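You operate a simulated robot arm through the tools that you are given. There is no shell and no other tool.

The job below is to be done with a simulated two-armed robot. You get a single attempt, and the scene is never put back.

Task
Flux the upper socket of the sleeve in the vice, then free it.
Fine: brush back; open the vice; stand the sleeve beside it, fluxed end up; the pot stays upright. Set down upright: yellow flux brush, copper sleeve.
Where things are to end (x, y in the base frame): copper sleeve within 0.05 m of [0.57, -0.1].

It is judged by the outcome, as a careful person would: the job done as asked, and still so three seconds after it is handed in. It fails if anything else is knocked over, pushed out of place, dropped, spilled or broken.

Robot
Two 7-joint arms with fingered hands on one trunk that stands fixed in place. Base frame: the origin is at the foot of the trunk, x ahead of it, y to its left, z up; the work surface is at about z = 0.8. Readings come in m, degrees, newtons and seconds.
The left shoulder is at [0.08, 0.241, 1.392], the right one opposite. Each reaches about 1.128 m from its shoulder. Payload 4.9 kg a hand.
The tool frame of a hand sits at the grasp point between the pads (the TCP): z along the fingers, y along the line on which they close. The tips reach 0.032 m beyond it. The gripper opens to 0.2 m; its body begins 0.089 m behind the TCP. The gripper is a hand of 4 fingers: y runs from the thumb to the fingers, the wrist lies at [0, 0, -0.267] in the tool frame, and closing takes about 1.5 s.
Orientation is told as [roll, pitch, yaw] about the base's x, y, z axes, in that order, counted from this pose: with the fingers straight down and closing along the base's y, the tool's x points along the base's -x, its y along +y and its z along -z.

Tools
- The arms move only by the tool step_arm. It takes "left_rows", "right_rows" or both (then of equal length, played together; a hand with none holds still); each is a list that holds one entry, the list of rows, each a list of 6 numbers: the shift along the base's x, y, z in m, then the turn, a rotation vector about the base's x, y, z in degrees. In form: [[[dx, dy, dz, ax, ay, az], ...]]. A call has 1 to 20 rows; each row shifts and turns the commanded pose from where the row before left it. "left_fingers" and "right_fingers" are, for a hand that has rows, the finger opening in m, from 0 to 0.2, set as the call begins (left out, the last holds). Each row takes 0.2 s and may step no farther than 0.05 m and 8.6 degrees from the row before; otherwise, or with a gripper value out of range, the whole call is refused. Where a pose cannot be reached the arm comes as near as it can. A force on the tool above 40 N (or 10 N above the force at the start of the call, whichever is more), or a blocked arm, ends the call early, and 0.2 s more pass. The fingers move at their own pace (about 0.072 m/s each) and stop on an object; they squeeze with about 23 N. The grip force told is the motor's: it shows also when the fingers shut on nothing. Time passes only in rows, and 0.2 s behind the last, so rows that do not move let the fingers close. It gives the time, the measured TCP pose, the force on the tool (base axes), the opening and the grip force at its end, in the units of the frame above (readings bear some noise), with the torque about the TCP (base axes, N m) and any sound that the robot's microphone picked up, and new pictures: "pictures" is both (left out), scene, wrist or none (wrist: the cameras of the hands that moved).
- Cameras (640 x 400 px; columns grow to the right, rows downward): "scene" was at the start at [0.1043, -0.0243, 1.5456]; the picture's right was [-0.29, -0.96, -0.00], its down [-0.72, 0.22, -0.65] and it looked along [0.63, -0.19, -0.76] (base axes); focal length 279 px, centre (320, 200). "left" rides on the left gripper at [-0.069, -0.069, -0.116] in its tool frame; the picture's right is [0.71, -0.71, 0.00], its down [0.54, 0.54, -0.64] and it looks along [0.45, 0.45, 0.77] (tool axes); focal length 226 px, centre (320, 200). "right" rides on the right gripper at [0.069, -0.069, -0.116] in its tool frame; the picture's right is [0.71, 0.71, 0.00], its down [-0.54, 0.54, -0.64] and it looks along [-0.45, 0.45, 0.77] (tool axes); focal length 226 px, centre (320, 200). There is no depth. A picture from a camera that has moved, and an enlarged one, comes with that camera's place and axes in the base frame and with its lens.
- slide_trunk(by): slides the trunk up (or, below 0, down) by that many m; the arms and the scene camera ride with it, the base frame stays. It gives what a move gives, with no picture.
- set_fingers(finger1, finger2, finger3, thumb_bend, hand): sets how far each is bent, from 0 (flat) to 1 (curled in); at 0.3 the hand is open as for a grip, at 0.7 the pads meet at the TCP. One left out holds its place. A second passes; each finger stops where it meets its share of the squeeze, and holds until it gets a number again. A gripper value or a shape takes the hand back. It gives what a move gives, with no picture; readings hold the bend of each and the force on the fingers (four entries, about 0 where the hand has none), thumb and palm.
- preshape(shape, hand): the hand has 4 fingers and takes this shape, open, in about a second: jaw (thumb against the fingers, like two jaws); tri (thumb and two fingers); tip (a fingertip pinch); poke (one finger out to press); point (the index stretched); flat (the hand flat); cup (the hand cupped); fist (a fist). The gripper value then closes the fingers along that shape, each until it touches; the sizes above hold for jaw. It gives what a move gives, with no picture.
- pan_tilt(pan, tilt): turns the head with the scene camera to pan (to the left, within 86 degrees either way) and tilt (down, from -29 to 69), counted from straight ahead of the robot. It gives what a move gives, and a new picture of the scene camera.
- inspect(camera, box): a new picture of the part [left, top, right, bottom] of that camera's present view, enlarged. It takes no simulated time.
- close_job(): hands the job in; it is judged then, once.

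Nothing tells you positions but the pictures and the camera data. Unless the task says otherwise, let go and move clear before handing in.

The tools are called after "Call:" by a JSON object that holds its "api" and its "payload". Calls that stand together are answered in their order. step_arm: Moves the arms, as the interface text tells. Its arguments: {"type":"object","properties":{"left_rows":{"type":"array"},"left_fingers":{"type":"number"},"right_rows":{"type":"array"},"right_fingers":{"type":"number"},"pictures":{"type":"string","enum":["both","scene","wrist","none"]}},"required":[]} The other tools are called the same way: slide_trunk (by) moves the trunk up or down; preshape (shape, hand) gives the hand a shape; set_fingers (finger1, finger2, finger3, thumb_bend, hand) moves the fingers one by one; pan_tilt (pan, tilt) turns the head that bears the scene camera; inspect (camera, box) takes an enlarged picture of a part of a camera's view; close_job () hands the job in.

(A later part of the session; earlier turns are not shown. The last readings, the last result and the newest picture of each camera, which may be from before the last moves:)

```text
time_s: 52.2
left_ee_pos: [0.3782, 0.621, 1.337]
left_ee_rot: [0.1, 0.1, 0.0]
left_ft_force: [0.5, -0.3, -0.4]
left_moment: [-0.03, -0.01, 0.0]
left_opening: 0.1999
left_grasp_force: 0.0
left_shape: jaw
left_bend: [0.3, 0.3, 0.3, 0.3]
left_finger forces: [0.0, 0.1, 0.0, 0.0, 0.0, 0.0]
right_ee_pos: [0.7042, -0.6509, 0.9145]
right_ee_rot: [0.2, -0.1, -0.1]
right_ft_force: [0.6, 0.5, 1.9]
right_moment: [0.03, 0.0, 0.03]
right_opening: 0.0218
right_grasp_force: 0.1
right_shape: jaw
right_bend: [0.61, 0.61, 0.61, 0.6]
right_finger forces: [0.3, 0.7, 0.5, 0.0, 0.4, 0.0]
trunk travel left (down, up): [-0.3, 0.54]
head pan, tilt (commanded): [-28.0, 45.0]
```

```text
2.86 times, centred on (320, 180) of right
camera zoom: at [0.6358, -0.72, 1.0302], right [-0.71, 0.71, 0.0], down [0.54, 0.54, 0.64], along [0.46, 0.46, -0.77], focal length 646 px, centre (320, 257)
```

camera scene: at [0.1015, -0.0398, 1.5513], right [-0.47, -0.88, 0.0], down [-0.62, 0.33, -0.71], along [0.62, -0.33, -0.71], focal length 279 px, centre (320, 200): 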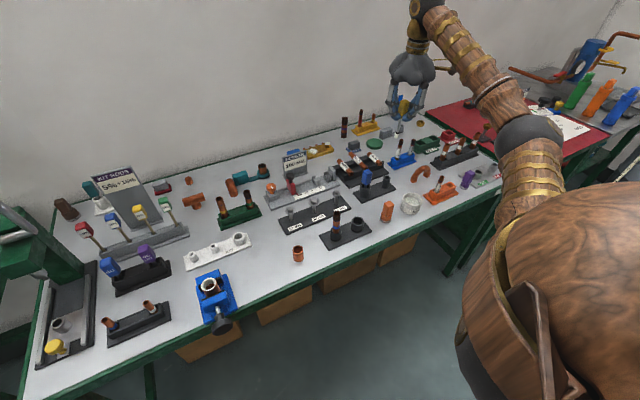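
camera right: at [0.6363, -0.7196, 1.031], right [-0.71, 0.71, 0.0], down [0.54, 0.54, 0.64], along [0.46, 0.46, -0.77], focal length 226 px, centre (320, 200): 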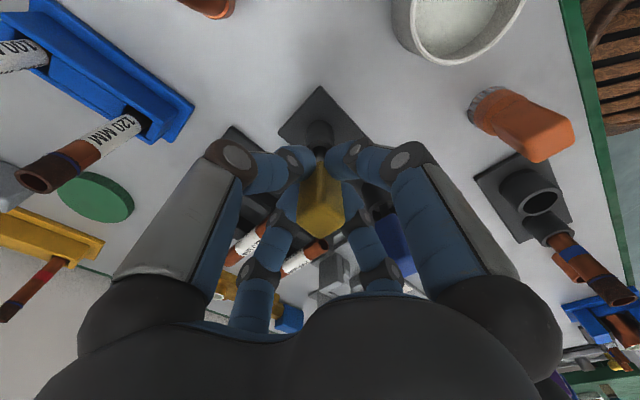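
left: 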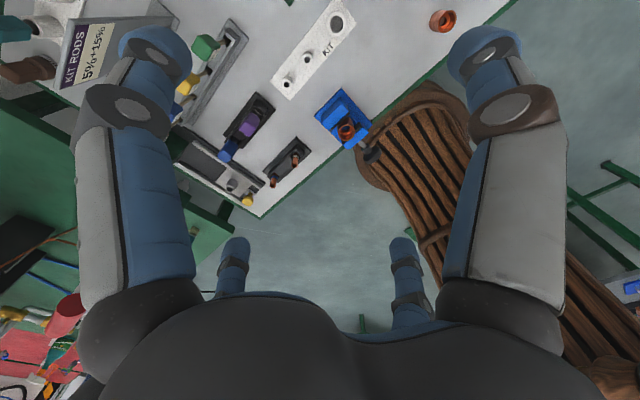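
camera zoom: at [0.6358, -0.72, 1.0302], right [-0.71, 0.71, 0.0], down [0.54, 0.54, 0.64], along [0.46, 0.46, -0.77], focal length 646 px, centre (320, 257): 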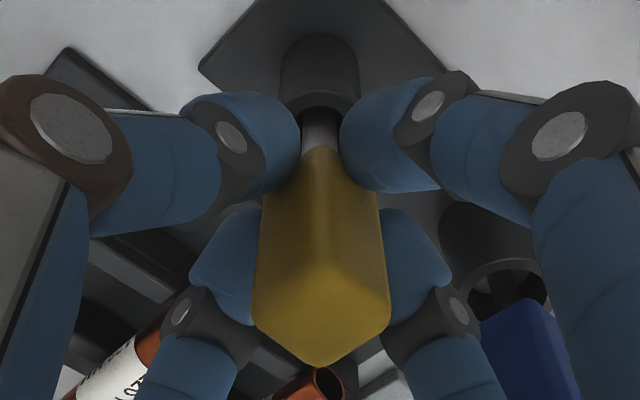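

Call:
{"api": "step_arm", "payload": {"right_rows": [[[0, 0, 0, 0, 0, 0], [0, 0, 0, 0, 0, 0]]], "right_fingers": 0.0226, "pictures": "none"}}

Call:
{"api": "step_arm", "payload": {"right_rows": [[[0, 0, 0, 0, 0, 0], [0, 0, 0, 0, 0, 0]]], "right_fingers": 0.0232, "pictures": "none"}}

Call:
{"api": "step_arm", "payload": {"right_rows": [[[0, 0, 0, 0, 0, 0], [0, 0, 0, 0, 0, 0], [0, 0, 0, 0, 0, 0]]], "right_fingers": 0.024, "pictures": "none"}}

Call:
{"api": "inspect", "payload": {"camera": "right", "box": [260, 110, 380, 250]}}

```text
time_s: 52.9
left_ee_pos: [0.3782, 0.6206, 1.3376]
left_ee_rot: [0.1, 0.0, -0.1]
left_ft_force: [0.5, 0.3, -0.7]
left_moment: [0.02, 0.03, -0.03]
left_opening: 0.2001
left_grasp_force: 0.1
left_shape: jaw
left_bend: [0.3, 0.3, 0.3, 0.3]
left_finger forces: [0.1, 0.1, 0.0, 0.0, 0.0, 0.1]
right_ee_pos: [0.7054, -0.6505, 0.9131]
right_ee_rot: [0.1, -0.1, -0.1]
right_ft_force: [0.5, 0.5, 1.4]
right_moment: [-0.02, 0.01, -0.01]
right_opening: 0.0219
right_grasp_force: 0.0
right_shape: jaw
right_bend: [0.61, 0.61, 0.61, 0.6]
right_finger forces: [0.4, 0.6, 0.5, 0.0, 0.3, 0.0]
trunk travel left (down, up): [-0.3, 0.54]
head pan, tilt (commanded): [-28.0, 45.0]
```

```text
time_s: 53.5
left_ee_pos: [0.377, 0.6195, 1.3363]
left_ee_rot: [0.0, -0.1, 0.0]
left_ft_force: [-0.2, 0.5, 0.7]
left_moment: [-0.06, 0.03, 0.04]
left_opening: 0.2001
left_grasp_force: 0.1
left_shape: jaw
left_bend: [0.3, 0.3, 0.3, 0.3]
left_finger forces: [0.0, 0.0, 0.0, 0.1, 0.1, 0.0]
right_ee_pos: [0.704, -0.6518, 0.9142]
right_ee_rot: [0.1, 0.1, -0.1]
right_ft_force: [-0.5, -0.2, 0.6]
right_moment: [-0.01, 0.01, -0.05]
right_opening: 0.023
right_grasp_force: 0.1
right_shape: jaw
right_bend: [0.6, 0.6, 0.6, 0.6]
right_finger forces: [0.1, 0.3, 0.3, 0.0, 0.1, 0.1]
trunk travel left (down, up): [-0.3, 0.54]
head pan, tilt (commanded): [-28.0, 45.0]
```

```text
time_s: 54.2
left_ee_pos: [0.3773, 0.6203, 1.3366]
left_ee_rot: [0.0, 0.0, 0.0]
left_ft_force: [0.7, 0.3, -1.1]
left_moment: [-0.02, 0.0, 0.01]
left_opening: 0.1999
left_grasp_force: 0.0
left_shape: jaw
left_bend: [0.3, 0.3, 0.3, 0.3]
left_finger forces: [0.0, 0.0, 0.0, 0.0, 0.0, 0.1]
right_ee_pos: [0.7057, -0.6507, 0.9135]
right_ee_rot: [0.1, -0.1, -0.1]
right_ft_force: [-0.1, 0.6, 1.2]
right_moment: [0.02, -0.02, -0.02]
right_opening: 0.0232
right_grasp_force: 0.0
right_shape: jaw
right_bend: [0.6, 0.6, 0.6, 0.6]
right_finger forces: [0.2, 0.2, 0.3, 0.1, 0.1, 0.0]
trunk travel left (down, up): [-0.3, 0.54]
head pan, tilt (commanded): [-28.0, 45.0]
```

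```text
2.86 times, centred on (320, 180) of right
camera zoom: at [0.6358, -0.72, 1.0302], right [-0.71, 0.71, 0.0], down [0.54, 0.54, 0.64], along [0.46, 0.46, -0.77], focal length 646 px, centre (320, 257)
```

zoom: 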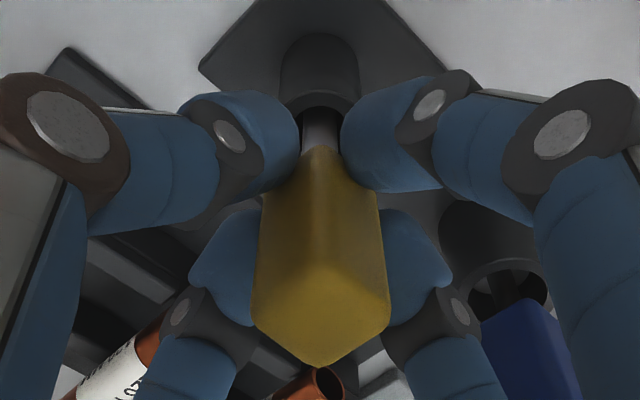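

Call:
{"api": "step_arm", "payload": {"right_rows": [[[0, 0, 0, 0, 0, 0], [0, 0, 0, 0, 0, 0], [0, 0, 0, 0, 0, 0]]], "right_fingers": 0.0248, "pictures": "none"}}

Call:
{"api": "step_arm", "payload": {"right_rows": [[[0, 0, 0, 0, 0, 0], [0, 0, 0, 0, 0, 0], [0, 0, 0, 0, 0, 0]]], "right_fingers": 0.0256, "pictures": "none"}}

Call:
{"api": "inspect", "payload": {"camera": "right", "box": [280, 120, 360, 220]}}

Call:
{"api": "inspect", "payload": {"camera": "scene", "box": [375, 140, 405, 190]}}

```text
time_s: 55.0
left_ee_pos: [0.378, 0.6207, 1.3364]
left_ee_rot: [0.1, 0.0, 0.1]
left_ft_force: [0.5, -0.4, -0.3]
left_moment: [0.05, 0.0, -0.03]
left_opening: 0.2001
left_grasp_force: 0.1
left_shape: jaw
left_bend: [0.3, 0.3, 0.3, 0.3]
left_finger forces: [0.1, 0.1, 0.1, 0.0, 0.0, 0.0]
right_ee_pos: [0.7047, -0.6518, 0.9149]
right_ee_rot: [0.1, 0.0, -0.1]
right_ft_force: [0.3, 0.3, -0.1]
right_moment: [0.0, 0.01, -0.01]
right_opening: 0.0243
right_grasp_force: 0.0
right_shape: jaw
right_bend: [0.6, 0.6, 0.6, 0.59]
right_finger forces: [0.1, 0.0, 0.0, 0.0, 0.0, 0.0]
trunk travel left (down, up): [-0.3, 0.54]
head pan, tilt (commanded): [-28.0, 45.0]
```

```text
time_s: 55.9
left_ee_pos: [0.3777, 0.6202, 1.3363]
left_ee_rot: [0.0, 0.0, -0.1]
left_ft_force: [0.3, -0.1, 0.8]
left_moment: [0.01, 0.0, -0.01]
left_opening: 0.1996
left_grasp_force: 0.0
left_shape: jaw
left_bend: [0.3, 0.3, 0.3, 0.3]
left_finger forces: [0.0, 0.0, 0.1, 0.1, 0.0, 0.0]
right_ee_pos: [0.7043, -0.6512, 0.914]
right_ee_rot: [0.2, 0.0, -0.1]
right_ft_force: [0.0, -0.2, 0.2]
right_moment: [-0.01, 0.0, 0.01]
right_opening: 0.0247
right_grasp_force: 0.0
right_shape: jaw
right_bend: [0.6, 0.6, 0.6, 0.59]
right_finger forces: [0.0, 0.0, 0.0, 0.1, 0.0, 0.0]
trunk travel left (down, up): [-0.3, 0.54]
head pan, tilt (commanded): [-28.0, 45.0]
```

```text
4.00 times, centred on (320, 170) of right
camera zoom: at [0.6359, -0.72, 1.0302], right [-0.71, 0.71, 0.0], down [0.54, 0.54, 0.64], along [0.46, 0.46, -0.77], focal length 904 px, centre (320, 320)
```

zoom: 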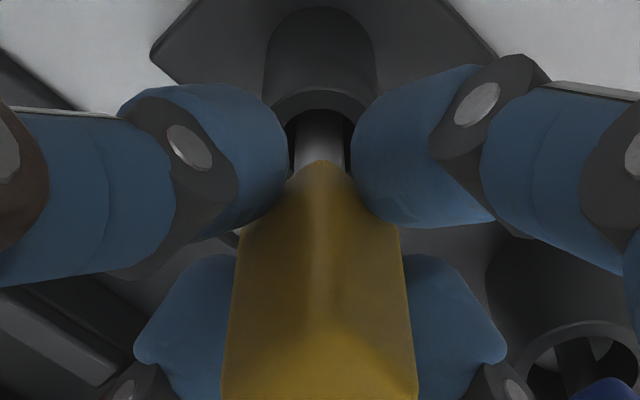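

```text
8.00 times, centred on (390, 165) of scene
camera zoom: at [0.1017, -0.0398, 1.5513], right [-0.47, -0.88, 0.0], down [-0.62, 0.33, -0.71], along [0.62, -0.33, -0.71], focal length 2232 px, centre (-240, 480)
```

zoom: 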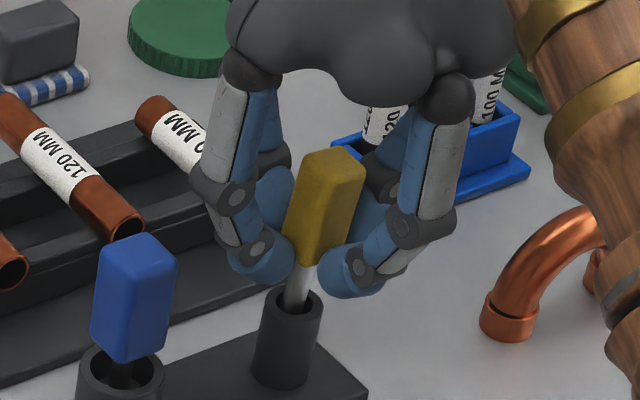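

Call:
{"api": "step_arm", "payload": {"right_rows": [[[0, 0, 0, 0, 0, 0], [0, 0, 0, 0, 0, 0], [0, 0, 0, 0, 0, 0], [0, 0, 0, 0, 0, 0]]], "right_fingers": 0.028, "pictures": "none"}}

Call:
{"api": "inspect", "payload": {"camera": "scene", "box": [375, 140, 405, 190]}}

Call:
{"api": "inspect", "payload": {"camera": "right", "box": [260, 110, 380, 250]}}

```text
time_s: 56.9
left_ee_pos: [0.3785, 0.6207, 1.3365]
left_ee_rot: [-0.1, 0.0, 0.0]
left_ft_force: [-0.2, -0.1, -0.3]
left_moment: [0.05, -0.03, 0.0]
left_opening: 0.1997
left_grasp_force: 0.0
left_shape: jaw
left_bend: [0.3, 0.3, 0.3, 0.3]
left_finger forces: [0.0, 0.0, 0.1, 0.0, 0.1, 0.0]
right_ee_pos: [0.7045, -0.6502, 0.914]
right_ee_rot: [0.1, 0.0, -0.1]
right_ft_force: [0.7, 0.5, 0.2]
right_moment: [-0.03, -0.02, -0.01]
right_opening: 0.0278
right_grasp_force: 0.1
right_shape: jaw
right_bend: [0.59, 0.59, 0.59, 0.58]
right_finger forces: [0.0, 0.1, 0.1, 0.1, 0.1, 0.0]
trunk travel left (down, up): [-0.3, 0.54]
head pan, tilt (commanded): [-28.0, 45.0]
```

```text
8.00 times, centred on (390, 165) of scene
camera zoom: at [0.1017, -0.0398, 1.5513], right [-0.47, -0.88, 0.0], down [-0.62, 0.33, -0.71], along [0.62, -0.33, -0.71], focal length 2232 px, centre (-240, 480)
```

zoom: 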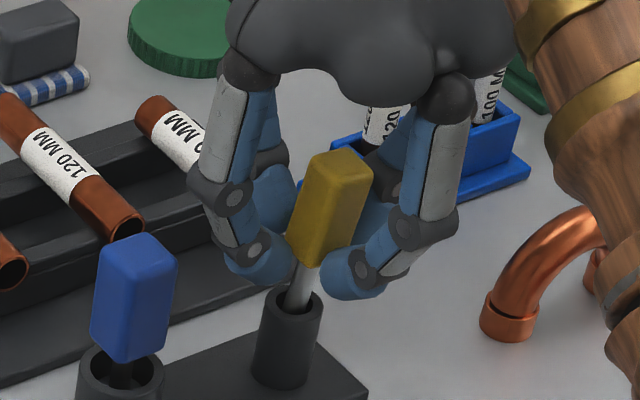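

```text
2.86 times, centred on (320, 180) of right
camera zoom: at [0.6359, -0.72, 1.0302], right [-0.71, 0.71, 0.0], down [0.54, 0.54, 0.64], along [0.46, 0.46, -0.77], focal length 646 px, centre (320, 257)
```

zoom: 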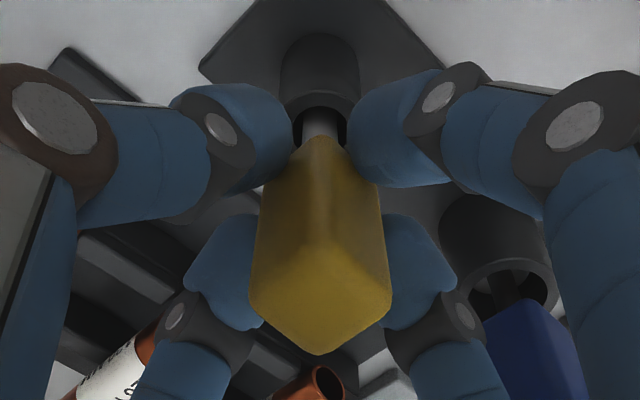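

It follows the fingers toward (-x, -y), so its tip must sit a little off to the other side. I'll take it softly again, shift the hand 3 mm toward (+x, +y) so the brush stands over its tip, and release again.

Call:
{"api": "step_arm", "payload": {"right_rows": [[[0, 0, 0, 0, 0, 0], [0, 0, 0, 0, 0, 0], [0, 0, 0, 0, 0, 0], [0.001, 0.001, 0, 0, 0, 0], [0.001, 0.001, 0, 0, 0, 0], [0.001, 0.001, 0, 0, 0, 0], [0, 0, 0, 0, 0, 0]]], "right_fingers": 0.0195, "pictures": "none"}}

Call:
{"api": "inspect", "payload": {"camera": "scene", "box": [375, 140, 405, 190]}}

Call:
{"api": "inspect", "payload": {"camera": "right", "box": [260, 110, 380, 250]}}

```text
time_s: 58.5
left_ee_pos: [0.3786, 0.6201, 1.3363]
left_ee_rot: [0.0, 0.1, 0.0]
left_ft_force: [0.2, 0.1, 0.2]
left_moment: [0.01, 0.01, -0.03]
left_opening: 0.1999
left_grasp_force: 0.1
left_shape: jaw
left_bend: [0.3, 0.3, 0.3, 0.3]
left_finger forces: [0.1, 0.1, 0.0, 0.1, 0.0, 0.1]
right_ee_pos: [0.7072, -0.648, 0.9146]
right_ee_rot: [0.1, 0.0, -0.2]
right_ft_force: [-1.2, -0.3, -0.6]
right_moment: [-0.03, 0.05, 0.0]
right_opening: 0.0193
right_grasp_force: 22.9
right_shape: jaw
right_bend: [0.62, 0.76, 0.62, 0.62]
right_finger forces: [20.8, 20.1, 19.8, 0.0, 20.5, 0.0]
trunk travel left (down, up): [-0.3, 0.54]
head pan, tilt (commanded): [-28.0, 45.0]
```

```text
8.00 times, centred on (390, 165) of scene
camera zoom: at [0.1017, -0.0398, 1.5513], right [-0.47, -0.88, 0.0], down [-0.62, 0.33, -0.71], along [0.62, -0.33, -0.71], focal length 2232 px, centre (-240, 480)
```

zoom: 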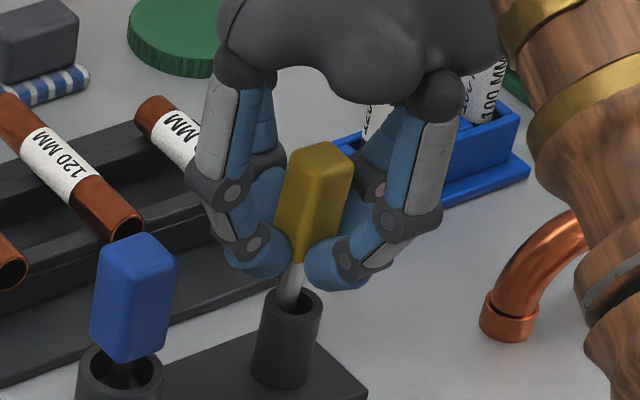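

```text
2.86 times, centred on (320, 180) of right
camera zoom: at [0.6389, -0.7174, 1.0304], right [-0.71, 0.71, 0.0], down [0.54, 0.54, 0.64], along [0.46, 0.46, -0.77], focal length 646 px, centre (320, 257)
```

zoom: 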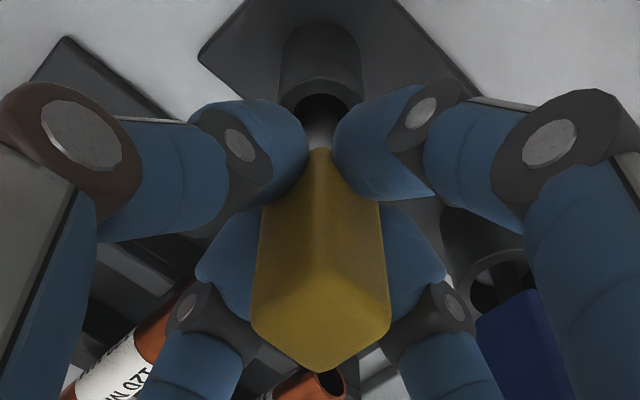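

Call:
{"api": "step_arm", "payload": {"right_rows": [[[0, 0, 0, 0, 0, 0], [0, 0, 0, 0, 0, 0]]], "right_fingers": 0.0215, "pictures": "none"}}

Call:
{"api": "step_arm", "payload": {"right_rows": [[[0, 0, 0, 0, 0, 0], [0, 0, 0, 0, 0, 0]]], "right_fingers": 0.0235, "pictures": "none"}}

Call:
{"api": "step_arm", "payload": {"right_rows": [[[0, 0, 0, 0, 0, 0], [0, 0, 0, 0, 0, 0], [0, 0, 0, 0, 0, 0]]], "right_fingers": 0.0255, "pictures": "none"}}

Call:
{"api": "step_arm", "payload": {"right_rows": [[[0, 0, 0, 0, 0, 0], [0, 0, 0, 0, 0, 0], [0, 0, 0, 0, 0, 0]]], "right_fingers": 0.028, "pictures": "none"}}

Call:
{"api": "inspect", "payload": {"camera": "scene", "box": [375, 140, 405, 190]}}

Call:
{"api": "inspect", "payload": {"camera": "right", "box": [260, 110, 380, 250]}}

```text
time_s: 59.0
left_ee_pos: [0.3778, 0.6202, 1.3373]
left_ee_rot: [0.0, -0.1, 0.1]
left_ft_force: [-0.7, -0.6, 0.5]
left_moment: [0.01, 0.03, 0.01]
left_opening: 0.2
left_grasp_force: 0.1
left_shape: jaw
left_bend: [0.3, 0.3, 0.3, 0.3]
left_finger forces: [0.0, 0.0, 0.1, 0.0, 0.0, 0.0]
right_ee_pos: [0.7075, -0.649, 0.9142]
right_ee_rot: [0.1, 0.0, -0.1]
right_ft_force: [0.1, 0.1, -0.5]
right_moment: [0.0, -0.01, 0.03]
right_opening: 0.0214
right_grasp_force: 0.0
right_shape: jaw
right_bend: [0.61, 0.61, 0.61, 0.6]
right_finger forces: [0.5, 0.4, 0.4, 0.1, 0.5, 0.1]
trunk travel left (down, up): [-0.3, 0.54]
head pan, tilt (commanded): [-28.0, 45.0]
```

```text
time_s: 59.6
left_ee_pos: [0.3785, 0.6199, 1.3362]
left_ee_rot: [0.0, 0.0, -0.1]
left_ft_force: [0.5, 0.0, 0.2]
left_moment: [-0.02, -0.01, -0.01]
left_opening: 0.1999
left_grasp_force: 0.0
left_shape: jaw
left_bend: [0.3, 0.3, 0.3, 0.3]
left_finger forces: [0.1, 0.0, 0.1, 0.1, 0.0, 0.1]
right_ee_pos: [0.7069, -0.6493, 0.914]
right_ee_rot: [0.0, 0.0, 0.0]
right_ft_force: [-0.1, -0.1, -0.1]
right_moment: [-0.01, 0.02, -0.02]
right_opening: 0.0231
right_grasp_force: 0.3
right_shape: jaw
right_bend: [0.6, 0.6, 0.6, 0.6]
right_finger forces: [0.2, 0.1, 0.1, 0.1, 0.1, 0.1]
trunk travel left (down, up): [-0.3, 0.54]
head pan, tilt (commanded): [-28.0, 45.0]
```

```text
time_s: 60.5
left_ee_pos: [0.3783, 0.6206, 1.3352]
left_ee_rot: [0.0, 0.1, 0.0]
left_ft_force: [-0.2, -0.7, -0.8]
left_moment: [0.0, 0.0, -0.01]
left_opening: 0.2001
left_grasp_force: 0.1
left_shape: jaw
left_bend: [0.3, 0.3, 0.3, 0.3]
left_finger forces: [0.0, 0.0, 0.1, 0.0, 0.0, 0.0]
right_ee_pos: [0.7074, -0.6489, 0.9141]
right_ee_rot: [0.1, 0.0, -0.1]
right_ft_force: [0.2, -0.1, 0.1]
right_moment: [0.0, -0.02, 0.01]
right_opening: 0.0255
right_grasp_force: 0.1
right_shape: jaw
right_bend: [0.59, 0.59, 0.59, 0.59]
right_finger forces: [0.0, 0.0, 0.0, 0.1, 0.0, 0.1]
trunk travel left (down, up): [-0.3, 0.54]
head pan, tilt (commanded): [-28.0, 45.0]
```

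```text
time_s: 61.2
left_ee_pos: [0.3769, 0.6205, 1.3362]
left_ee_rot: [0.1, 0.1, 0.0]
left_ft_force: [-0.3, -0.1, -0.1]
left_moment: [0.05, -0.03, -0.02]
left_opening: 0.1999
left_grasp_force: 0.0
left_shape: jaw
left_bend: [0.3, 0.3, 0.3, 0.3]
left_finger forces: [0.0, 0.0, 0.1, 0.0, 0.1, 0.0]
right_ee_pos: [0.7071, -0.648, 0.9148]
right_ee_rot: [0.1, 0.0, -0.1]
right_ft_force: [0.4, 0.6, 0.2]
right_moment: [0.01, -0.03, 0.05]
right_opening: 0.0276
right_grasp_force: 0.1
right_shape: jaw
right_bend: [0.59, 0.59, 0.59, 0.58]
right_finger forces: [0.1, 0.1, 0.1, 0.0, 0.0, 0.0]
trunk travel left (down, up): [-0.3, 0.54]
head pan, tilt (commanded): [-28.0, 45.0]
```

```text
8.00 times, centred on (390, 165) of scene
camera zoom: at [0.1017, -0.0398, 1.5513], right [-0.47, -0.88, 0.0], down [-0.62, 0.33, -0.71], along [0.62, -0.33, -0.71], focal length 2232 px, centre (-240, 480)
```

zoom: 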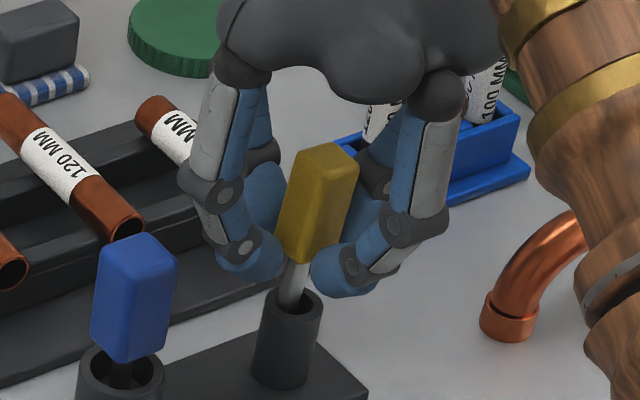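

```text
2.86 times, centred on (320, 180) of right
camera zoom: at [0.6391, -0.7173, 1.0304], right [-0.71, 0.71, 0.0], down [0.54, 0.54, 0.64], along [0.46, 0.46, -0.77], focal length 646 px, centre (320, 257)
```

zoom: 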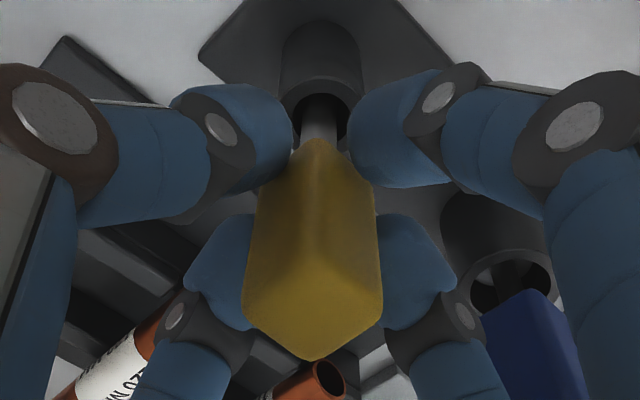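

The handle has now moved back to stand almost exactly over the cup's centre. I'll open further to see whether it stays.

Call:
{"api": "step_arm", "payload": {"right_rows": [[[0, 0, 0, 0, 0, 0], [0, 0, 0, 0, 0, 0], [0, 0, 0, 0, 0, 0], [0, 0, 0, 0, 0, 0]]], "right_fingers": 0.034, "pictures": "none"}}

Call:
{"api": "inspect", "payload": {"camera": "scene", "box": [375, 140, 405, 190]}}

Call:
{"api": "inspect", "payload": {"camera": "right", "box": [260, 110, 380, 250]}}

```text
time_s: 62.2
left_ee_pos: [0.3788, 0.62, 1.3364]
left_ee_rot: [0.1, 0.1, 0.0]
left_ft_force: [-0.4, -0.8, 0.2]
left_moment: [0.01, 0.01, -0.02]
left_opening: 0.2002
left_grasp_force: 0.1
left_shape: jaw
left_bend: [0.3, 0.3, 0.3, 0.3]
left_finger forces: [0.0, 0.0, 0.0, 0.0, 0.1, 0.1]
right_ee_pos: [0.7072, -0.648, 0.9144]
right_ee_rot: [0.0, 0.0, -0.2]
right_ft_force: [-0.8, 0.6, 0.0]
right_moment: [-0.02, 0.02, -0.02]
right_opening: 0.034
right_grasp_force: 0.1
right_shape: jaw
right_bend: [0.56, 0.56, 0.56, 0.56]
right_finger forces: [0.0, 0.0, 0.0, 0.0, 0.0, 0.0]
trunk travel left (down, up): [-0.3, 0.54]
head pan, tilt (commanded): [-28.0, 45.0]
```

```text
8.00 times, centred on (390, 165) of scene
camera zoom: at [0.1017, -0.0398, 1.5513], right [-0.47, -0.88, 0.0], down [-0.62, 0.33, -0.71], along [0.62, -0.33, -0.71], focal length 2232 px, centre (-240, 480)
```

zoom: 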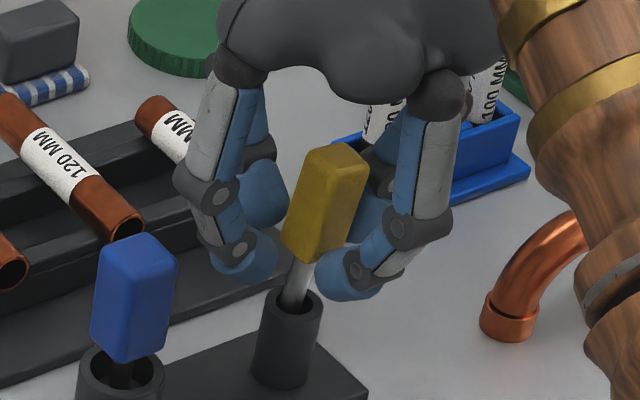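

```text
2.86 times, centred on (320, 180) of right
camera zoom: at [0.6391, -0.7173, 1.0305], right [-0.71, 0.71, 0.0], down [0.54, 0.54, 0.64], along [0.46, 0.46, -0.77], focal length 646 px, centre (320, 257)
```

zoom: 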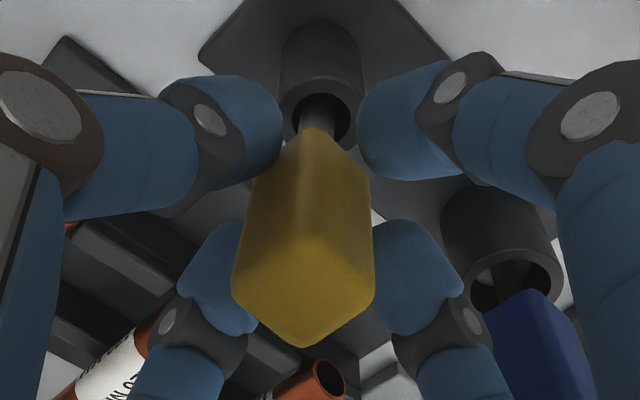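

The tip keeps being left against the cup's wall, so the brush starts out tilted. I'll grip it, lift it fully out, measure how straight it hangs, and set it in again centred and vertical.

Call:
{"api": "step_arm", "payload": {"right_rows": [[[-0.001, 0, 0, 0, 0, 0], [0, 0, 0, 0, 0, 0], [0, 0, 0, 0, 0, 0], [0, 0, 0, 0, 0, 0], [0, 0, 0, 0, 0, 0], [0, 0, 0.01, 0, 0, 0], [0, 0, 0.02, 0, 0, 0], [0, 0, 0.02, 0, 0, 0], [0, 0, 0.02, 0, 0, 0], [0, 0, 0, 0, 0, 0], [0, 0, 0, 0, 0, 0]]], "right_fingers": 0.0, "pictures": "wrist"}}

Call:
{"api": "inspect", "payload": {"camera": "right", "box": [280, 90, 360, 190]}}

Call:
{"api": "inspect", "payload": {"camera": "scene", "box": [370, 110, 410, 180]}}

```text
time_s: 64.7
left_ee_pos: [0.3773, 0.6198, 1.3357]
left_ee_rot: [0.0, 0.0, 0.0]
left_ft_force: [-0.5, 0.6, 0.2]
left_moment: [0.0, -0.02, 0.0]
left_opening: 0.1998
left_grasp_force: 0.0
left_shape: jaw
left_bend: [0.3, 0.3, 0.3, 0.3]
left_finger forces: [0.0, 0.1, 0.0, 0.1, 0.1, 0.0]
right_ee_pos: [0.7066, -0.6463, 0.9823]
right_ee_rot: [0.0, 0.0, -0.1]
right_ft_force: [0.2, -0.4, 0.0]
right_moment: [-0.01, 0.05, -0.02]
right_opening: 0.0187
right_grasp_force: 23.4
right_shape: jaw
right_bend: [0.62, 0.62, 0.62, 0.62]
right_finger forces: [20.2, 20.5, 20.2, 0.0, 20.5, 0.0]
trunk travel left (down, up): [-0.3, 0.54]
head pan, tilt (commanded): [-28.0, 45.0]
camera right: at [0.6378, -0.7156, 1.0992], right [-0.71, 0.71, 0.0], down [0.54, 0.54, 0.64], along [0.46, 0.46, -0.77], focal length 226 px, centre (320, 200)
```

right: 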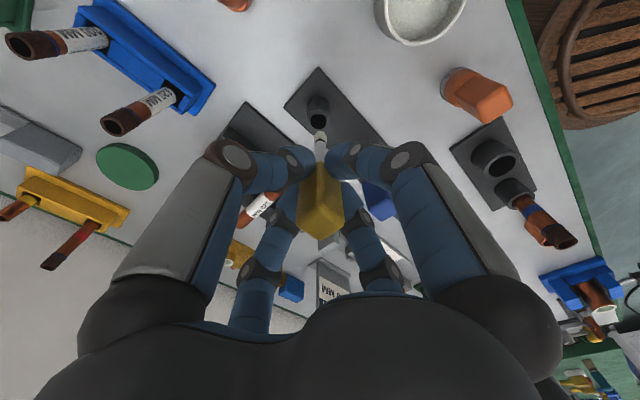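

```text
4.00 times, centred on (320, 140) of right
camera zoom: at [0.6378, -0.7156, 1.0992], right [-0.71, 0.71, 0.0], down [0.54, 0.54, 0.64], along [0.46, 0.46, -0.77], focal length 904 px, centre (320, 440)
```

zoom: 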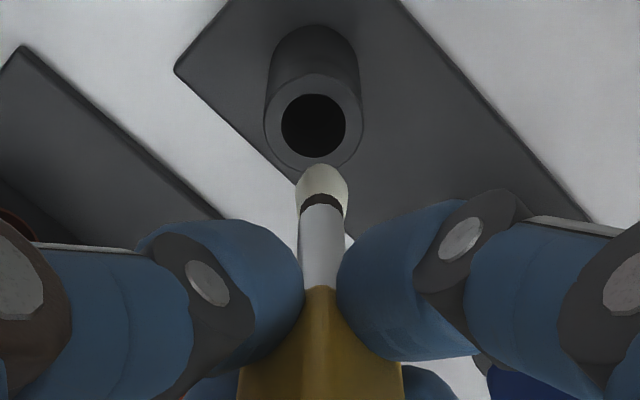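

```text
5.71 times, centred on (390, 145) of scene
camera zoom: at [0.1017, -0.0399, 1.5513], right [-0.47, -0.88, 0.0], down [-0.62, 0.33, -0.71], along [0.62, -0.33, -0.71], focal length 1595 px, centre (-80, 514)
```

zoom: 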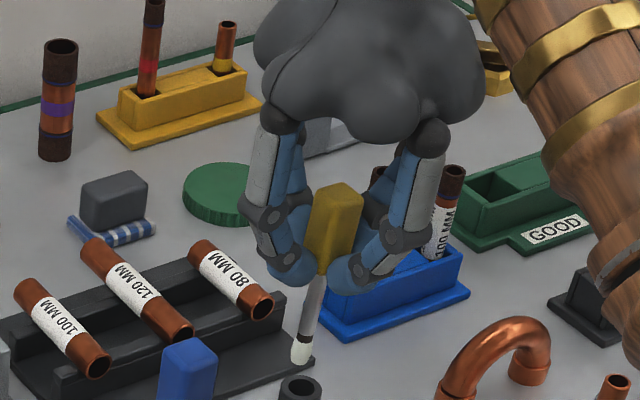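

The brush hangs straight in the grip (within about 1°) and the cup's centre is at [0.7054, -0.651]. I'll centre on it and lower again.

Call:
{"api": "step_arm", "payload": {"right_rows": [[[-0.0012, -0.0045, 0, 0, 0, 0], [0, 0, -0.01, 0, 0, 0], [0, 0, -0.01, 0, 0, 0], [0, 0, -0.012, 0, 0, 0], [0, 0, -0.012, 0, 0, 0], [0, 0, -0.012, 0, 0, 0], [0, 0, -0.006, 0, 0, 0], [0, 0, 0, 0, 0, 0], [0, 0, 0, 0, 0, 0]]], "pictures": "none"}}

Call:
{"api": "inspect", "payload": {"camera": "right", "box": [280, 100, 360, 200]}}

```text
time_s: 66.7
left_ee_pos: [0.378, 0.6203, 1.3355]
left_ee_rot: [0.1, 0.0, 0.0]
left_ft_force: [0.3, 0.3, 0.6]
left_moment: [-0.03, 0.01, -0.02]
left_opening: 0.1998
left_grasp_force: 0.0
left_shape: jaw
left_bend: [0.3, 0.3, 0.3, 0.3]
left_finger forces: [0.0, 0.0, 0.0, 0.0, 0.0, 0.0]
right_ee_pos: [0.7048, -0.6529, 0.9219]
right_ee_rot: [0.0, 0.1, 0.0]
right_ft_force: [-0.1, 0.1, -0.3]
right_moment: [-0.02, -0.01, 0.0]
right_opening: 0.0191
right_grasp_force: 22.7
right_shape: jaw
right_bend: [0.62, 0.62, 0.62, 0.62]
right_finger forces: [20.2, 20.5, 20.1, 0.0, 20.5, 0.0]
trunk travel left (down, up): [-0.3, 0.54]
head pan, tilt (commanded): [-28.0, 45.0]
```

```text
4.00 times, centred on (320, 150) of right
camera zoom: at [0.6363, -0.7219, 1.0372], right [-0.71, 0.71, 0.0], down [0.54, 0.54, 0.64], along [0.46, 0.46, -0.77], focal length 904 px, centre (320, 400)
```

zoom: 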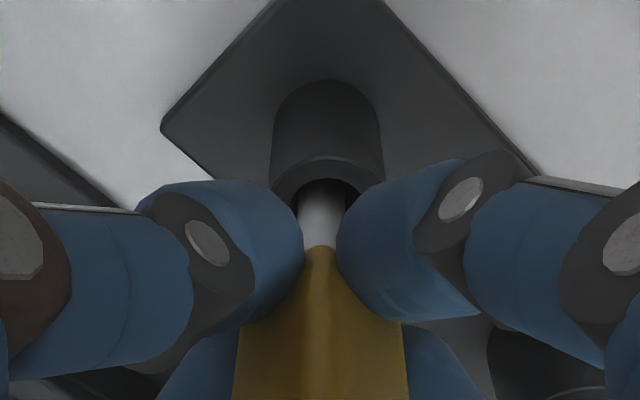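

Call:
{"api": "step_arm", "payload": {"right_rows": [[[-0.0002, 0.0016, 0, 0, 0, 0], [0, 0, -0.003, 0, 0, 0], [0, 0, -0.001, 0, 0, 0], [0, 0, 0, 0, 0, 0]]], "pictures": "none"}}

Call:
{"api": "step_arm", "payload": {"right_rows": [[[0, 0, -0.001, 0, 0, 0], [0, 0, 0, 0, 0, 0]]], "pictures": "none"}}

Call:
{"api": "step_arm", "payload": {"right_rows": [[[0, 0, -0.001, 0, 0, 0], [0, 0, 0, 0, 0, 0]]], "pictures": "none"}}

```text
time_s: 67.7
left_ee_pos: [0.3798, 0.6205, 1.3361]
left_ee_rot: [0.1, 0.0, 0.0]
left_ft_force: [0.3, 0.0, -0.3]
left_moment: [-0.03, 0.0, 0.0]
left_opening: 0.1999
left_grasp_force: 0.1
left_shape: jaw
left_bend: [0.3, 0.3, 0.3, 0.3]
left_finger forces: [0.1, 0.0, 0.1, 0.0, 0.0, 0.1]
right_ee_pos: [0.7044, -0.6527, 0.9187]
right_ee_rot: [0.2, 0.0, -0.1]
right_ft_force: [-0.3, 0.0, -0.6]
right_moment: [-0.01, 0.03, -0.02]
right_opening: 0.0191
right_grasp_force: 22.5
right_shape: jaw
right_bend: [0.62, 0.62, 0.62, 0.62]
right_finger forces: [20.1, 20.5, 20.2, 0.0, 20.5, 0.1]
trunk travel left (down, up): [-0.3, 0.54]
head pan, tilt (commanded): [-28.0, 45.0]
```

```text
time_s: 68.2
left_ee_pos: [0.3776, 0.6203, 1.3372]
left_ee_rot: [0.0, 0.0, 0.0]
left_ft_force: [0.1, -0.1, 0.2]
left_moment: [-0.02, -0.01, -0.01]
left_opening: 0.2002
left_grasp_force: 0.2
left_shape: jaw
left_bend: [0.3, 0.3, 0.3, 0.3]
left_finger forces: [0.0, 0.0, 0.0, 0.0, 0.1, 0.0]
right_ee_pos: [0.7034, -0.6518, 0.9168]
right_ee_rot: [0.1, 0.1, -0.1]
right_ft_force: [0.1, 0.8, 0.0]
right_moment: [0.02, -0.03, -0.01]
right_opening: 0.0189
right_grasp_force: 23.0
right_shape: jaw
right_bend: [0.62, 0.62, 0.62, 0.62]
right_finger forces: [20.2, 20.6, 20.0, 0.0, 20.5, 0.0]
trunk travel left (down, up): [-0.3, 0.54]
head pan, tilt (commanded): [-28.0, 45.0]
```

```text
time_s: 68.8
left_ee_pos: [0.3786, 0.6205, 1.3356]
left_ee_rot: [0.0, 0.0, -0.1]
left_ft_force: [0.7, 0.0, 0.3]
left_moment: [-0.03, 0.0, 0.0]
left_opening: 0.2
left_grasp_force: 0.1
left_shape: jaw
left_bend: [0.3, 0.3, 0.3, 0.3]
left_finger forces: [0.1, 0.0, 0.0, 0.0, 0.1, 0.0]
right_ee_pos: [0.7048, -0.6512, 0.9147]
right_ee_rot: [0.1, 0.1, 0.0]
right_ft_force: [-0.4, 0.0, -0.7]
right_moment: [0.02, 0.02, -0.01]
right_opening: 0.0189
right_grasp_force: 23.1
right_shape: jaw
right_bend: [0.62, 0.62, 0.62, 0.62]
right_finger forces: [20.3, 20.5, 20.1, 0.1, 20.5, 0.0]
trunk travel left (down, up): [-0.3, 0.54]
head pan, tilt (commanded): [-28.0, 45.0]
```

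Still no floor contact; continuing down a millimetre at a time.

Call:
{"api": "step_arm", "payload": {"right_rows": [[[0, 0, -0.001, 0, 0, 0], [0, 0, 0, 0, 0, 0]]], "pictures": "none"}}

Call:
{"api": "step_arm", "payload": {"right_rows": [[[0, 0, -0.0007, 0, 0, 0], [0, 0, 0, 0, 0, 0]]], "pictures": "none"}}

Call:
{"api": "inspect", "payload": {"camera": "right", "box": [280, 100, 360, 200]}}

```text
time_s: 69.5
left_ee_pos: [0.3773, 0.6197, 1.3362]
left_ee_rot: [0.0, 0.0, -0.1]
left_ft_force: [-0.3, 0.3, -0.9]
left_moment: [0.01, -0.01, 0.0]
left_opening: 0.1997
left_grasp_force: 0.1
left_shape: jaw
left_bend: [0.3, 0.3, 0.3, 0.3]
left_finger forces: [0.0, 0.0, 0.0, 0.0, 0.0, 0.0]
right_ee_pos: [0.7063, -0.6501, 0.9144]
right_ee_rot: [0.1, 0.1, 0.0]
right_ft_force: [-0.2, -1.3, -0.9]
right_moment: [-0.03, 0.0, -0.03]
right_opening: 0.019
right_grasp_force: 22.9
right_shape: jaw
right_bend: [0.62, 0.62, 0.62, 0.62]
right_finger forces: [20.2, 20.5, 20.1, 0.0, 20.4, 0.0]
trunk travel left (down, up): [-0.3, 0.54]
head pan, tilt (commanded): [-28.0, 45.0]
```

```text
time_s: 70.0
left_ee_pos: [0.3779, 0.6201, 1.3373]
left_ee_rot: [0.0, 0.0, -0.1]
left_ft_force: [-0.6, 0.1, 0.3]
left_moment: [0.0, 0.01, 0.0]
left_opening: 0.2
left_grasp_force: 0.0
left_shape: jaw
left_bend: [0.3, 0.3, 0.3, 0.3]
left_finger forces: [0.0, 0.1, 0.0, 0.0, 0.0, 0.0]
right_ee_pos: [0.7059, -0.6507, 0.913]
right_ee_rot: [0.1, 0.1, 0.0]
right_ft_force: [1.0, 0.6, 1.5]
right_moment: [-0.02, -0.03, 0.02]
right_opening: 0.0193
right_grasp_force: 23.4
right_shape: jaw
right_bend: [0.62, 0.62, 0.62, 0.62]
right_finger forces: [20.3, 20.6, 20.3, 0.0, 20.8, 0.0]
trunk travel left (down, up): [-0.3, 0.54]
head pan, tilt (commanded): [-28.0, 45.0]
```

```text
4.00 times, centred on (320, 150) of right
camera zoom: at [0.6364, -0.7195, 1.0294], right [-0.71, 0.71, 0.0], down [0.54, 0.54, 0.64], along [0.46, 0.46, -0.76], focal length 904 px, centre (320, 400)
```

zoom: 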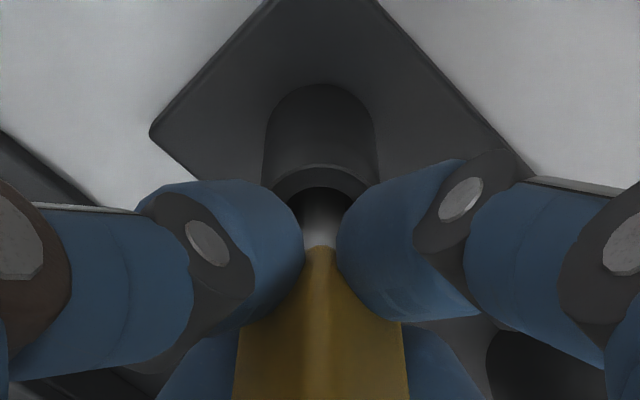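

Light floor contact now (about 1.5 N) with the brush centred. Releasing in small steps again.

Call:
{"api": "step_arm", "payload": {"right_rows": [[[0, 0, 0, 0, 0, 0], [0, 0, 0, 0, 0, 0], [0, 0, 0, 0, 0, 0]]], "right_fingers": 0.0197, "pictures": "none"}}

Call:
{"api": "step_arm", "payload": {"right_rows": [[[0, 0, 0, 0, 0, 0], [0, 0, 0, 0, 0, 0], [0, 0, 0, 0, 0, 0]]], "right_fingers": 0.021, "pictures": "none"}}

Call:
{"api": "step_arm", "payload": {"right_rows": [[[0, 0, 0, 0, 0, 0], [0, 0, 0, 0, 0, 0], [0, 0, 0, 0, 0, 0]]], "right_fingers": 0.0225, "pictures": "none"}}

Call:
{"api": "step_arm", "payload": {"right_rows": [[[0, 0, 0, 0, 0, 0], [0, 0, 0, 0, 0, 0], [0, 0, 0, 0, 0, 0]]], "right_fingers": 0.0242, "pictures": "none"}}

Call:
{"api": "inspect", "payload": {"camera": "right", "box": [260, 110, 380, 250]}}

Call:
{"api": "inspect", "payload": {"camera": "scene", "box": [375, 140, 405, 190]}}

```text
time_s: 70.8
left_ee_pos: [0.377, 0.621, 1.336]
left_ee_rot: [0.0, 0.0, 0.1]
left_ft_force: [-0.2, 0.6, 0.5]
left_moment: [0.01, -0.04, 0.02]
left_opening: 0.2
left_grasp_force: 0.1
left_shape: jaw
left_bend: [0.3, 0.3, 0.3, 0.3]
left_finger forces: [0.1, 0.1, 0.0, 0.0, 0.0, 0.0]
right_ee_pos: [0.7049, -0.6506, 0.914]
right_ee_rot: [0.1, 0.0, -0.2]
right_ft_force: [-0.1, 0.3, 3.5]
right_moment: [0.02, 0.04, 0.02]
right_opening: 0.0196
right_grasp_force: 0.0
right_shape: jaw
right_bend: [0.61, 0.61, 0.61, 0.61]
right_finger forces: [1.3, 1.4, 1.4, 0.1, 1.5, 0.0]
trunk travel left (down, up): [-0.3, 0.54]
head pan, tilt (commanded): [-28.0, 45.0]
```

```text
time_s: 71.7
left_ee_pos: [0.3782, 0.6213, 1.3365]
left_ee_rot: [0.0, 0.0, 0.0]
left_ft_force: [0.5, 0.3, 0.1]
left_moment: [-0.03, 0.04, 0.02]
left_opening: 0.1999
left_grasp_force: 0.2
left_shape: jaw
left_bend: [0.3, 0.3, 0.3, 0.3]
left_finger forces: [0.1, 0.0, 0.1, 0.1, 0.1, 0.1]
right_ee_pos: [0.7043, -0.6511, 0.9128]
right_ee_rot: [0.0, 0.1, 0.0]
right_ft_force: [-0.1, 1.4, 1.3]
right_moment: [-0.01, -0.01, -0.04]
right_opening: 0.0211
right_grasp_force: 0.0
right_shape: jaw
right_bend: [0.61, 0.61, 0.61, 0.61]
right_finger forces: [0.7, 0.7, 0.7, 0.0, 0.8, 0.0]
trunk travel left (down, up): [-0.3, 0.54]
head pan, tilt (commanded): [-28.0, 45.0]
```

```text
time_s: 72.5
left_ee_pos: [0.3778, 0.6194, 1.3355]
left_ee_rot: [0.0, 0.0, 0.0]
left_ft_force: [-0.7, -0.3, -0.8]
left_moment: [0.01, 0.0, 0.0]
left_opening: 0.2
left_grasp_force: 0.1
left_shape: jaw
left_bend: [0.3, 0.3, 0.3, 0.3]
left_finger forces: [0.0, 0.1, 0.0, 0.1, 0.0, 0.1]
right_ee_pos: [0.7047, -0.6514, 0.9138]
right_ee_rot: [0.1, 0.0, -0.1]
right_ft_force: [-0.5, 0.3, 1.3]
right_moment: [0.0, 0.03, 0.01]
right_opening: 0.0225
right_grasp_force: 0.0
right_shape: jaw
right_bend: [0.6, 0.6, 0.6, 0.6]
right_finger forces: [0.2, 0.4, 0.3, 0.1, 0.4, 0.0]
trunk travel left (down, up): [-0.3, 0.54]
head pan, tilt (commanded): [-28.0, 45.0]
```

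```text
time_s: 73.2
left_ee_pos: [0.3776, 0.6204, 1.3372]
left_ee_rot: [0.0, 0.1, 0.0]
left_ft_force: [0.0, -0.1, -0.3]
left_moment: [0.02, 0.0, 0.01]
left_opening: 0.1999
left_grasp_force: 0.0
left_shape: jaw
left_bend: [0.3, 0.3, 0.3, 0.3]
left_finger forces: [0.0, 0.0, 0.0, 0.0, 0.1, 0.0]
right_ee_pos: [0.7047, -0.6507, 0.9138]
right_ee_rot: [0.2, 0.0, 0.0]
right_ft_force: [-0.1, -1.1, 0.2]
right_moment: [-0.01, 0.04, -0.02]
right_opening: 0.024
right_grasp_force: 0.1
right_shape: jaw
right_bend: [0.6, 0.6, 0.6, 0.59]
right_finger forces: [0.1, 0.1, 0.0, 0.0, 0.1, 0.0]
trunk travel left (down, up): [-0.3, 0.54]
head pan, tilt (commanded): [-28.0, 45.0]
```

```text
2.86 times, centred on (320, 180) of right
camera zoom: at [0.6365, -0.7195, 1.0292], right [-0.71, 0.71, 0.0], down [0.54, 0.54, 0.64], along [0.46, 0.46, -0.77], focal length 646 px, centre (320, 257)
```

zoom: 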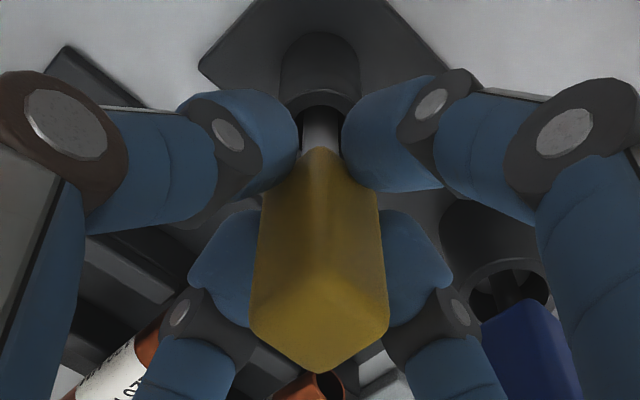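

```text
8.00 times, centred on (390, 165) of scene
camera zoom: at [0.1018, -0.0398, 1.5513], right [-0.47, -0.88, 0.0], down [-0.62, 0.33, -0.71], along [0.62, -0.33, -0.71], focal length 2232 px, centre (-240, 480)
```

zoom: 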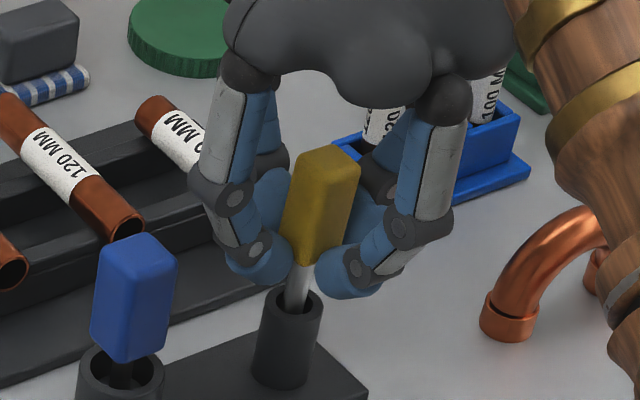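

Call:
{"api": "step_arm", "payload": {"right_rows": [[[0, 0, 0, 0, 0, 0], [0, 0, 0, 0, 0, 0], [0, 0, 0, 0, 0, 0]]], "right_fingers": 0.027, "pictures": "none"}}

Call:
{"api": "inspect", "payload": {"camera": "right", "box": [260, 110, 380, 250]}}

Call:
{"api": "step_arm", "payload": {"right_rows": [[[0, 0, 0, 0, 0, 0], [0, 0, 0, 0, 0, 0], [0, 0, 0, 0, 0, 0]]], "right_fingers": 0.03, "pictures": "none"}}

Call:
{"api": "inspect", "payload": {"camera": "right", "box": [260, 110, 380, 250]}}

Call:
{"api": "inspect", "payload": {"camera": "scene", "box": [375, 140, 405, 190]}}

```text
time_s: 74.0
left_ee_pos: [0.3782, 0.6203, 1.3369]
left_ee_rot: [0.0, 0.0, 0.0]
left_ft_force: [-1.7, -0.1, 0.5]
left_moment: [0.01, -0.04, 0.0]
left_opening: 0.1998
left_grasp_force: 0.1
left_shape: jaw
left_bend: [0.3, 0.3, 0.3, 0.3]
left_finger forces: [0.0, 0.0, 0.0, 0.0, 0.1, 0.0]
right_ee_pos: [0.7051, -0.6509, 0.9134]
right_ee_rot: [0.1, 0.0, -0.1]
right_ft_force: [1.0, 0.2, 0.5]
right_moment: [0.01, 0.01, -0.01]
right_opening: 0.0265
right_grasp_force: 0.1
right_shape: jaw
right_bend: [0.59, 0.59, 0.59, 0.58]
right_finger forces: [0.1, 0.1, 0.1, 0.1, 0.1, 0.0]
trunk travel left (down, up): [-0.3, 0.54]
head pan, tilt (commanded): [-28.0, 45.0]
```

```text
2.86 times, centred on (320, 180) of right
camera zoom: at [0.6365, -0.7195, 1.0292], right [-0.71, 0.71, 0.0], down [0.54, 0.54, 0.64], along [0.46, 0.46, -0.77], focal length 646 px, centre (320, 257)
```

zoom: 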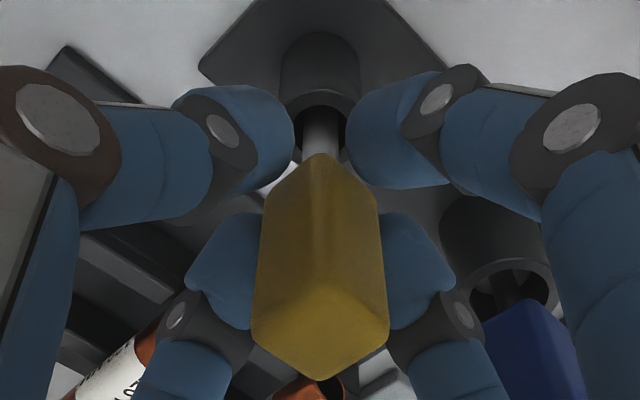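

```text
time_s: 74.8
left_ee_pos: [0.3777, 0.6192, 1.3363]
left_ee_rot: [0.0, 0.0, 0.0]
left_ft_force: [-0.6, 0.1, -0.6]
left_moment: [-0.01, -0.01, 0.01]
left_opening: 0.2
left_grasp_force: 0.0
left_shape: jaw
left_bend: [0.3, 0.3, 0.3, 0.3]
left_finger forces: [0.0, 0.1, 0.0, 0.0, 0.1, 0.0]
right_ee_pos: [0.705, -0.6505, 0.913]
right_ee_rot: [0.0, 0.1, -0.1]
right_ft_force: [-0.2, 0.8, -0.1]
right_moment: [0.02, 0.01, -0.01]
right_opening: 0.0297
right_grasp_force: 0.1
right_shape: jaw
right_bend: [0.58, 0.58, 0.58, 0.57]
right_finger forces: [0.1, 0.0, 0.0, 0.0, 0.0, 0.1]
trunk travel left (down, up): [-0.3, 0.54]
head pan, tilt (commanded): [-28.0, 45.0]
```

```text
2.86 times, centred on (320, 180) of right
camera zoom: at [0.6365, -0.7195, 1.0292], right [-0.71, 0.71, 0.0], down [0.54, 0.54, 0.64], along [0.46, 0.46, -0.77], focal length 646 px, centre (320, 257)
```

zoom: 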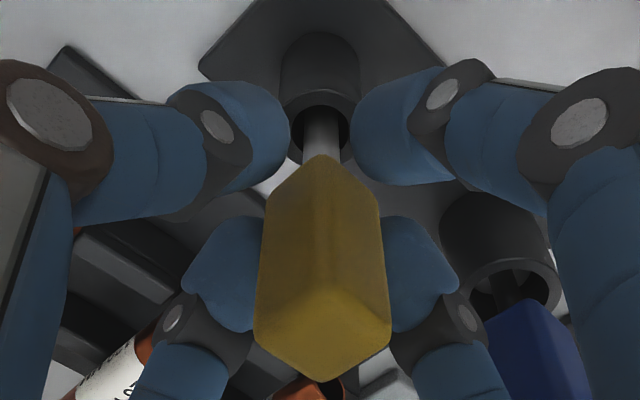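

```text
8.00 times, centred on (390, 165) of scene
camera zoom: at [0.1017, -0.0398, 1.5513], right [-0.47, -0.88, 0.0], down [-0.62, 0.33, -0.71], along [0.62, -0.33, -0.71], focal length 2232 px, centre (-240, 480)
```

zoom: 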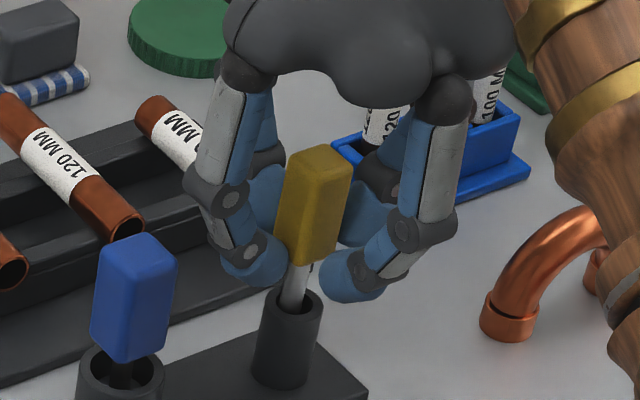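

Call:
{"api": "step_arm", "payload": {"right_rows": [[[0, 0, 0, 0, 0, 0], [0, 0, 0, 0, 0, 0], [0, 0, 0, 0, 0, 0]]], "right_fingers": 0.033, "pictures": "none"}}

Call:
{"api": "inspect", "payload": {"camera": "right", "box": [260, 110, 380, 250]}}

Call:
{"api": "inspect", "payload": {"camera": "scene", "box": [375, 140, 405, 190]}}

```text
time_s: 75.7
left_ee_pos: [0.3784, 0.6195, 1.3367]
left_ee_rot: [0.0, -0.1, 0.0]
left_ft_force: [-0.2, 0.0, 0.6]
left_moment: [-0.01, 0.0, 0.02]
left_opening: 0.1999
left_grasp_force: 0.1
left_shape: jaw
left_bend: [0.3, 0.3, 0.3, 0.3]
left_finger forces: [0.0, 0.0, 0.1, 0.1, 0.1, 0.0]
right_ee_pos: [0.7053, -0.65, 0.9135]
right_ee_rot: [0.2, -0.1, -0.1]
right_ft_force: [-0.7, -0.1, -0.1]
right_moment: [-0.04, 0.0, 0.0]
right_opening: 0.0327
right_grasp_force: 0.1
right_shape: jaw
right_bend: [0.57, 0.57, 0.57, 0.56]
right_finger forces: [0.0, 0.1, 0.0, 0.0, 0.0, 0.1]
trunk travel left (down, up): [-0.3, 0.54]
head pan, tilt (commanded): [-28.0, 45.0]
```

```text
2.86 times, centred on (320, 180) of right
camera zoom: at [0.6365, -0.7195, 1.0292], right [-0.71, 0.71, 0.0], down [0.54, 0.54, 0.64], along [0.46, 0.46, -0.77], focal length 646 px, centre (320, 257)
```

zoom: 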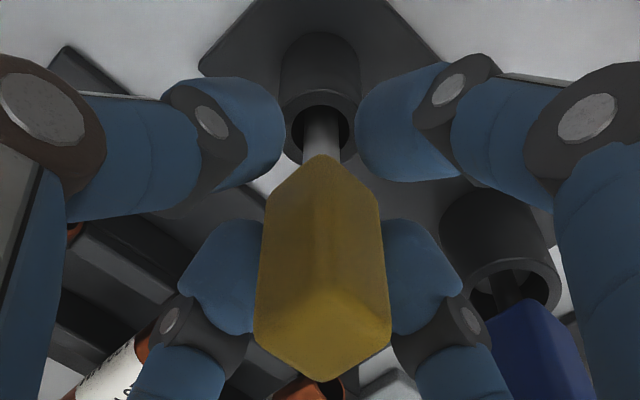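

```text
8.00 times, centred on (390, 165) of scene
camera zoom: at [0.1017, -0.0398, 1.5513], right [-0.47, -0.88, 0.0], down [-0.62, 0.33, -0.71], along [0.62, -0.33, -0.71], focal length 2232 px, centre (-240, 480)
```

zoom: 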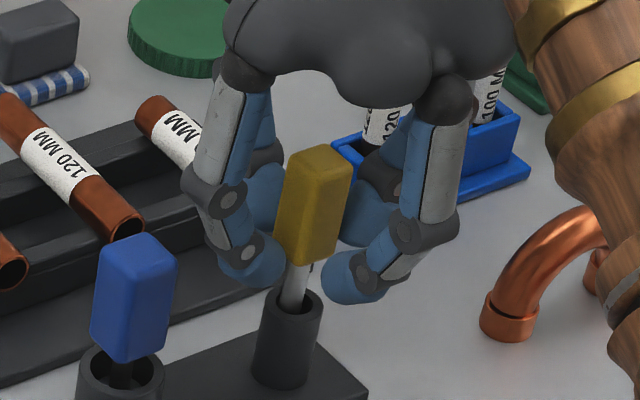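

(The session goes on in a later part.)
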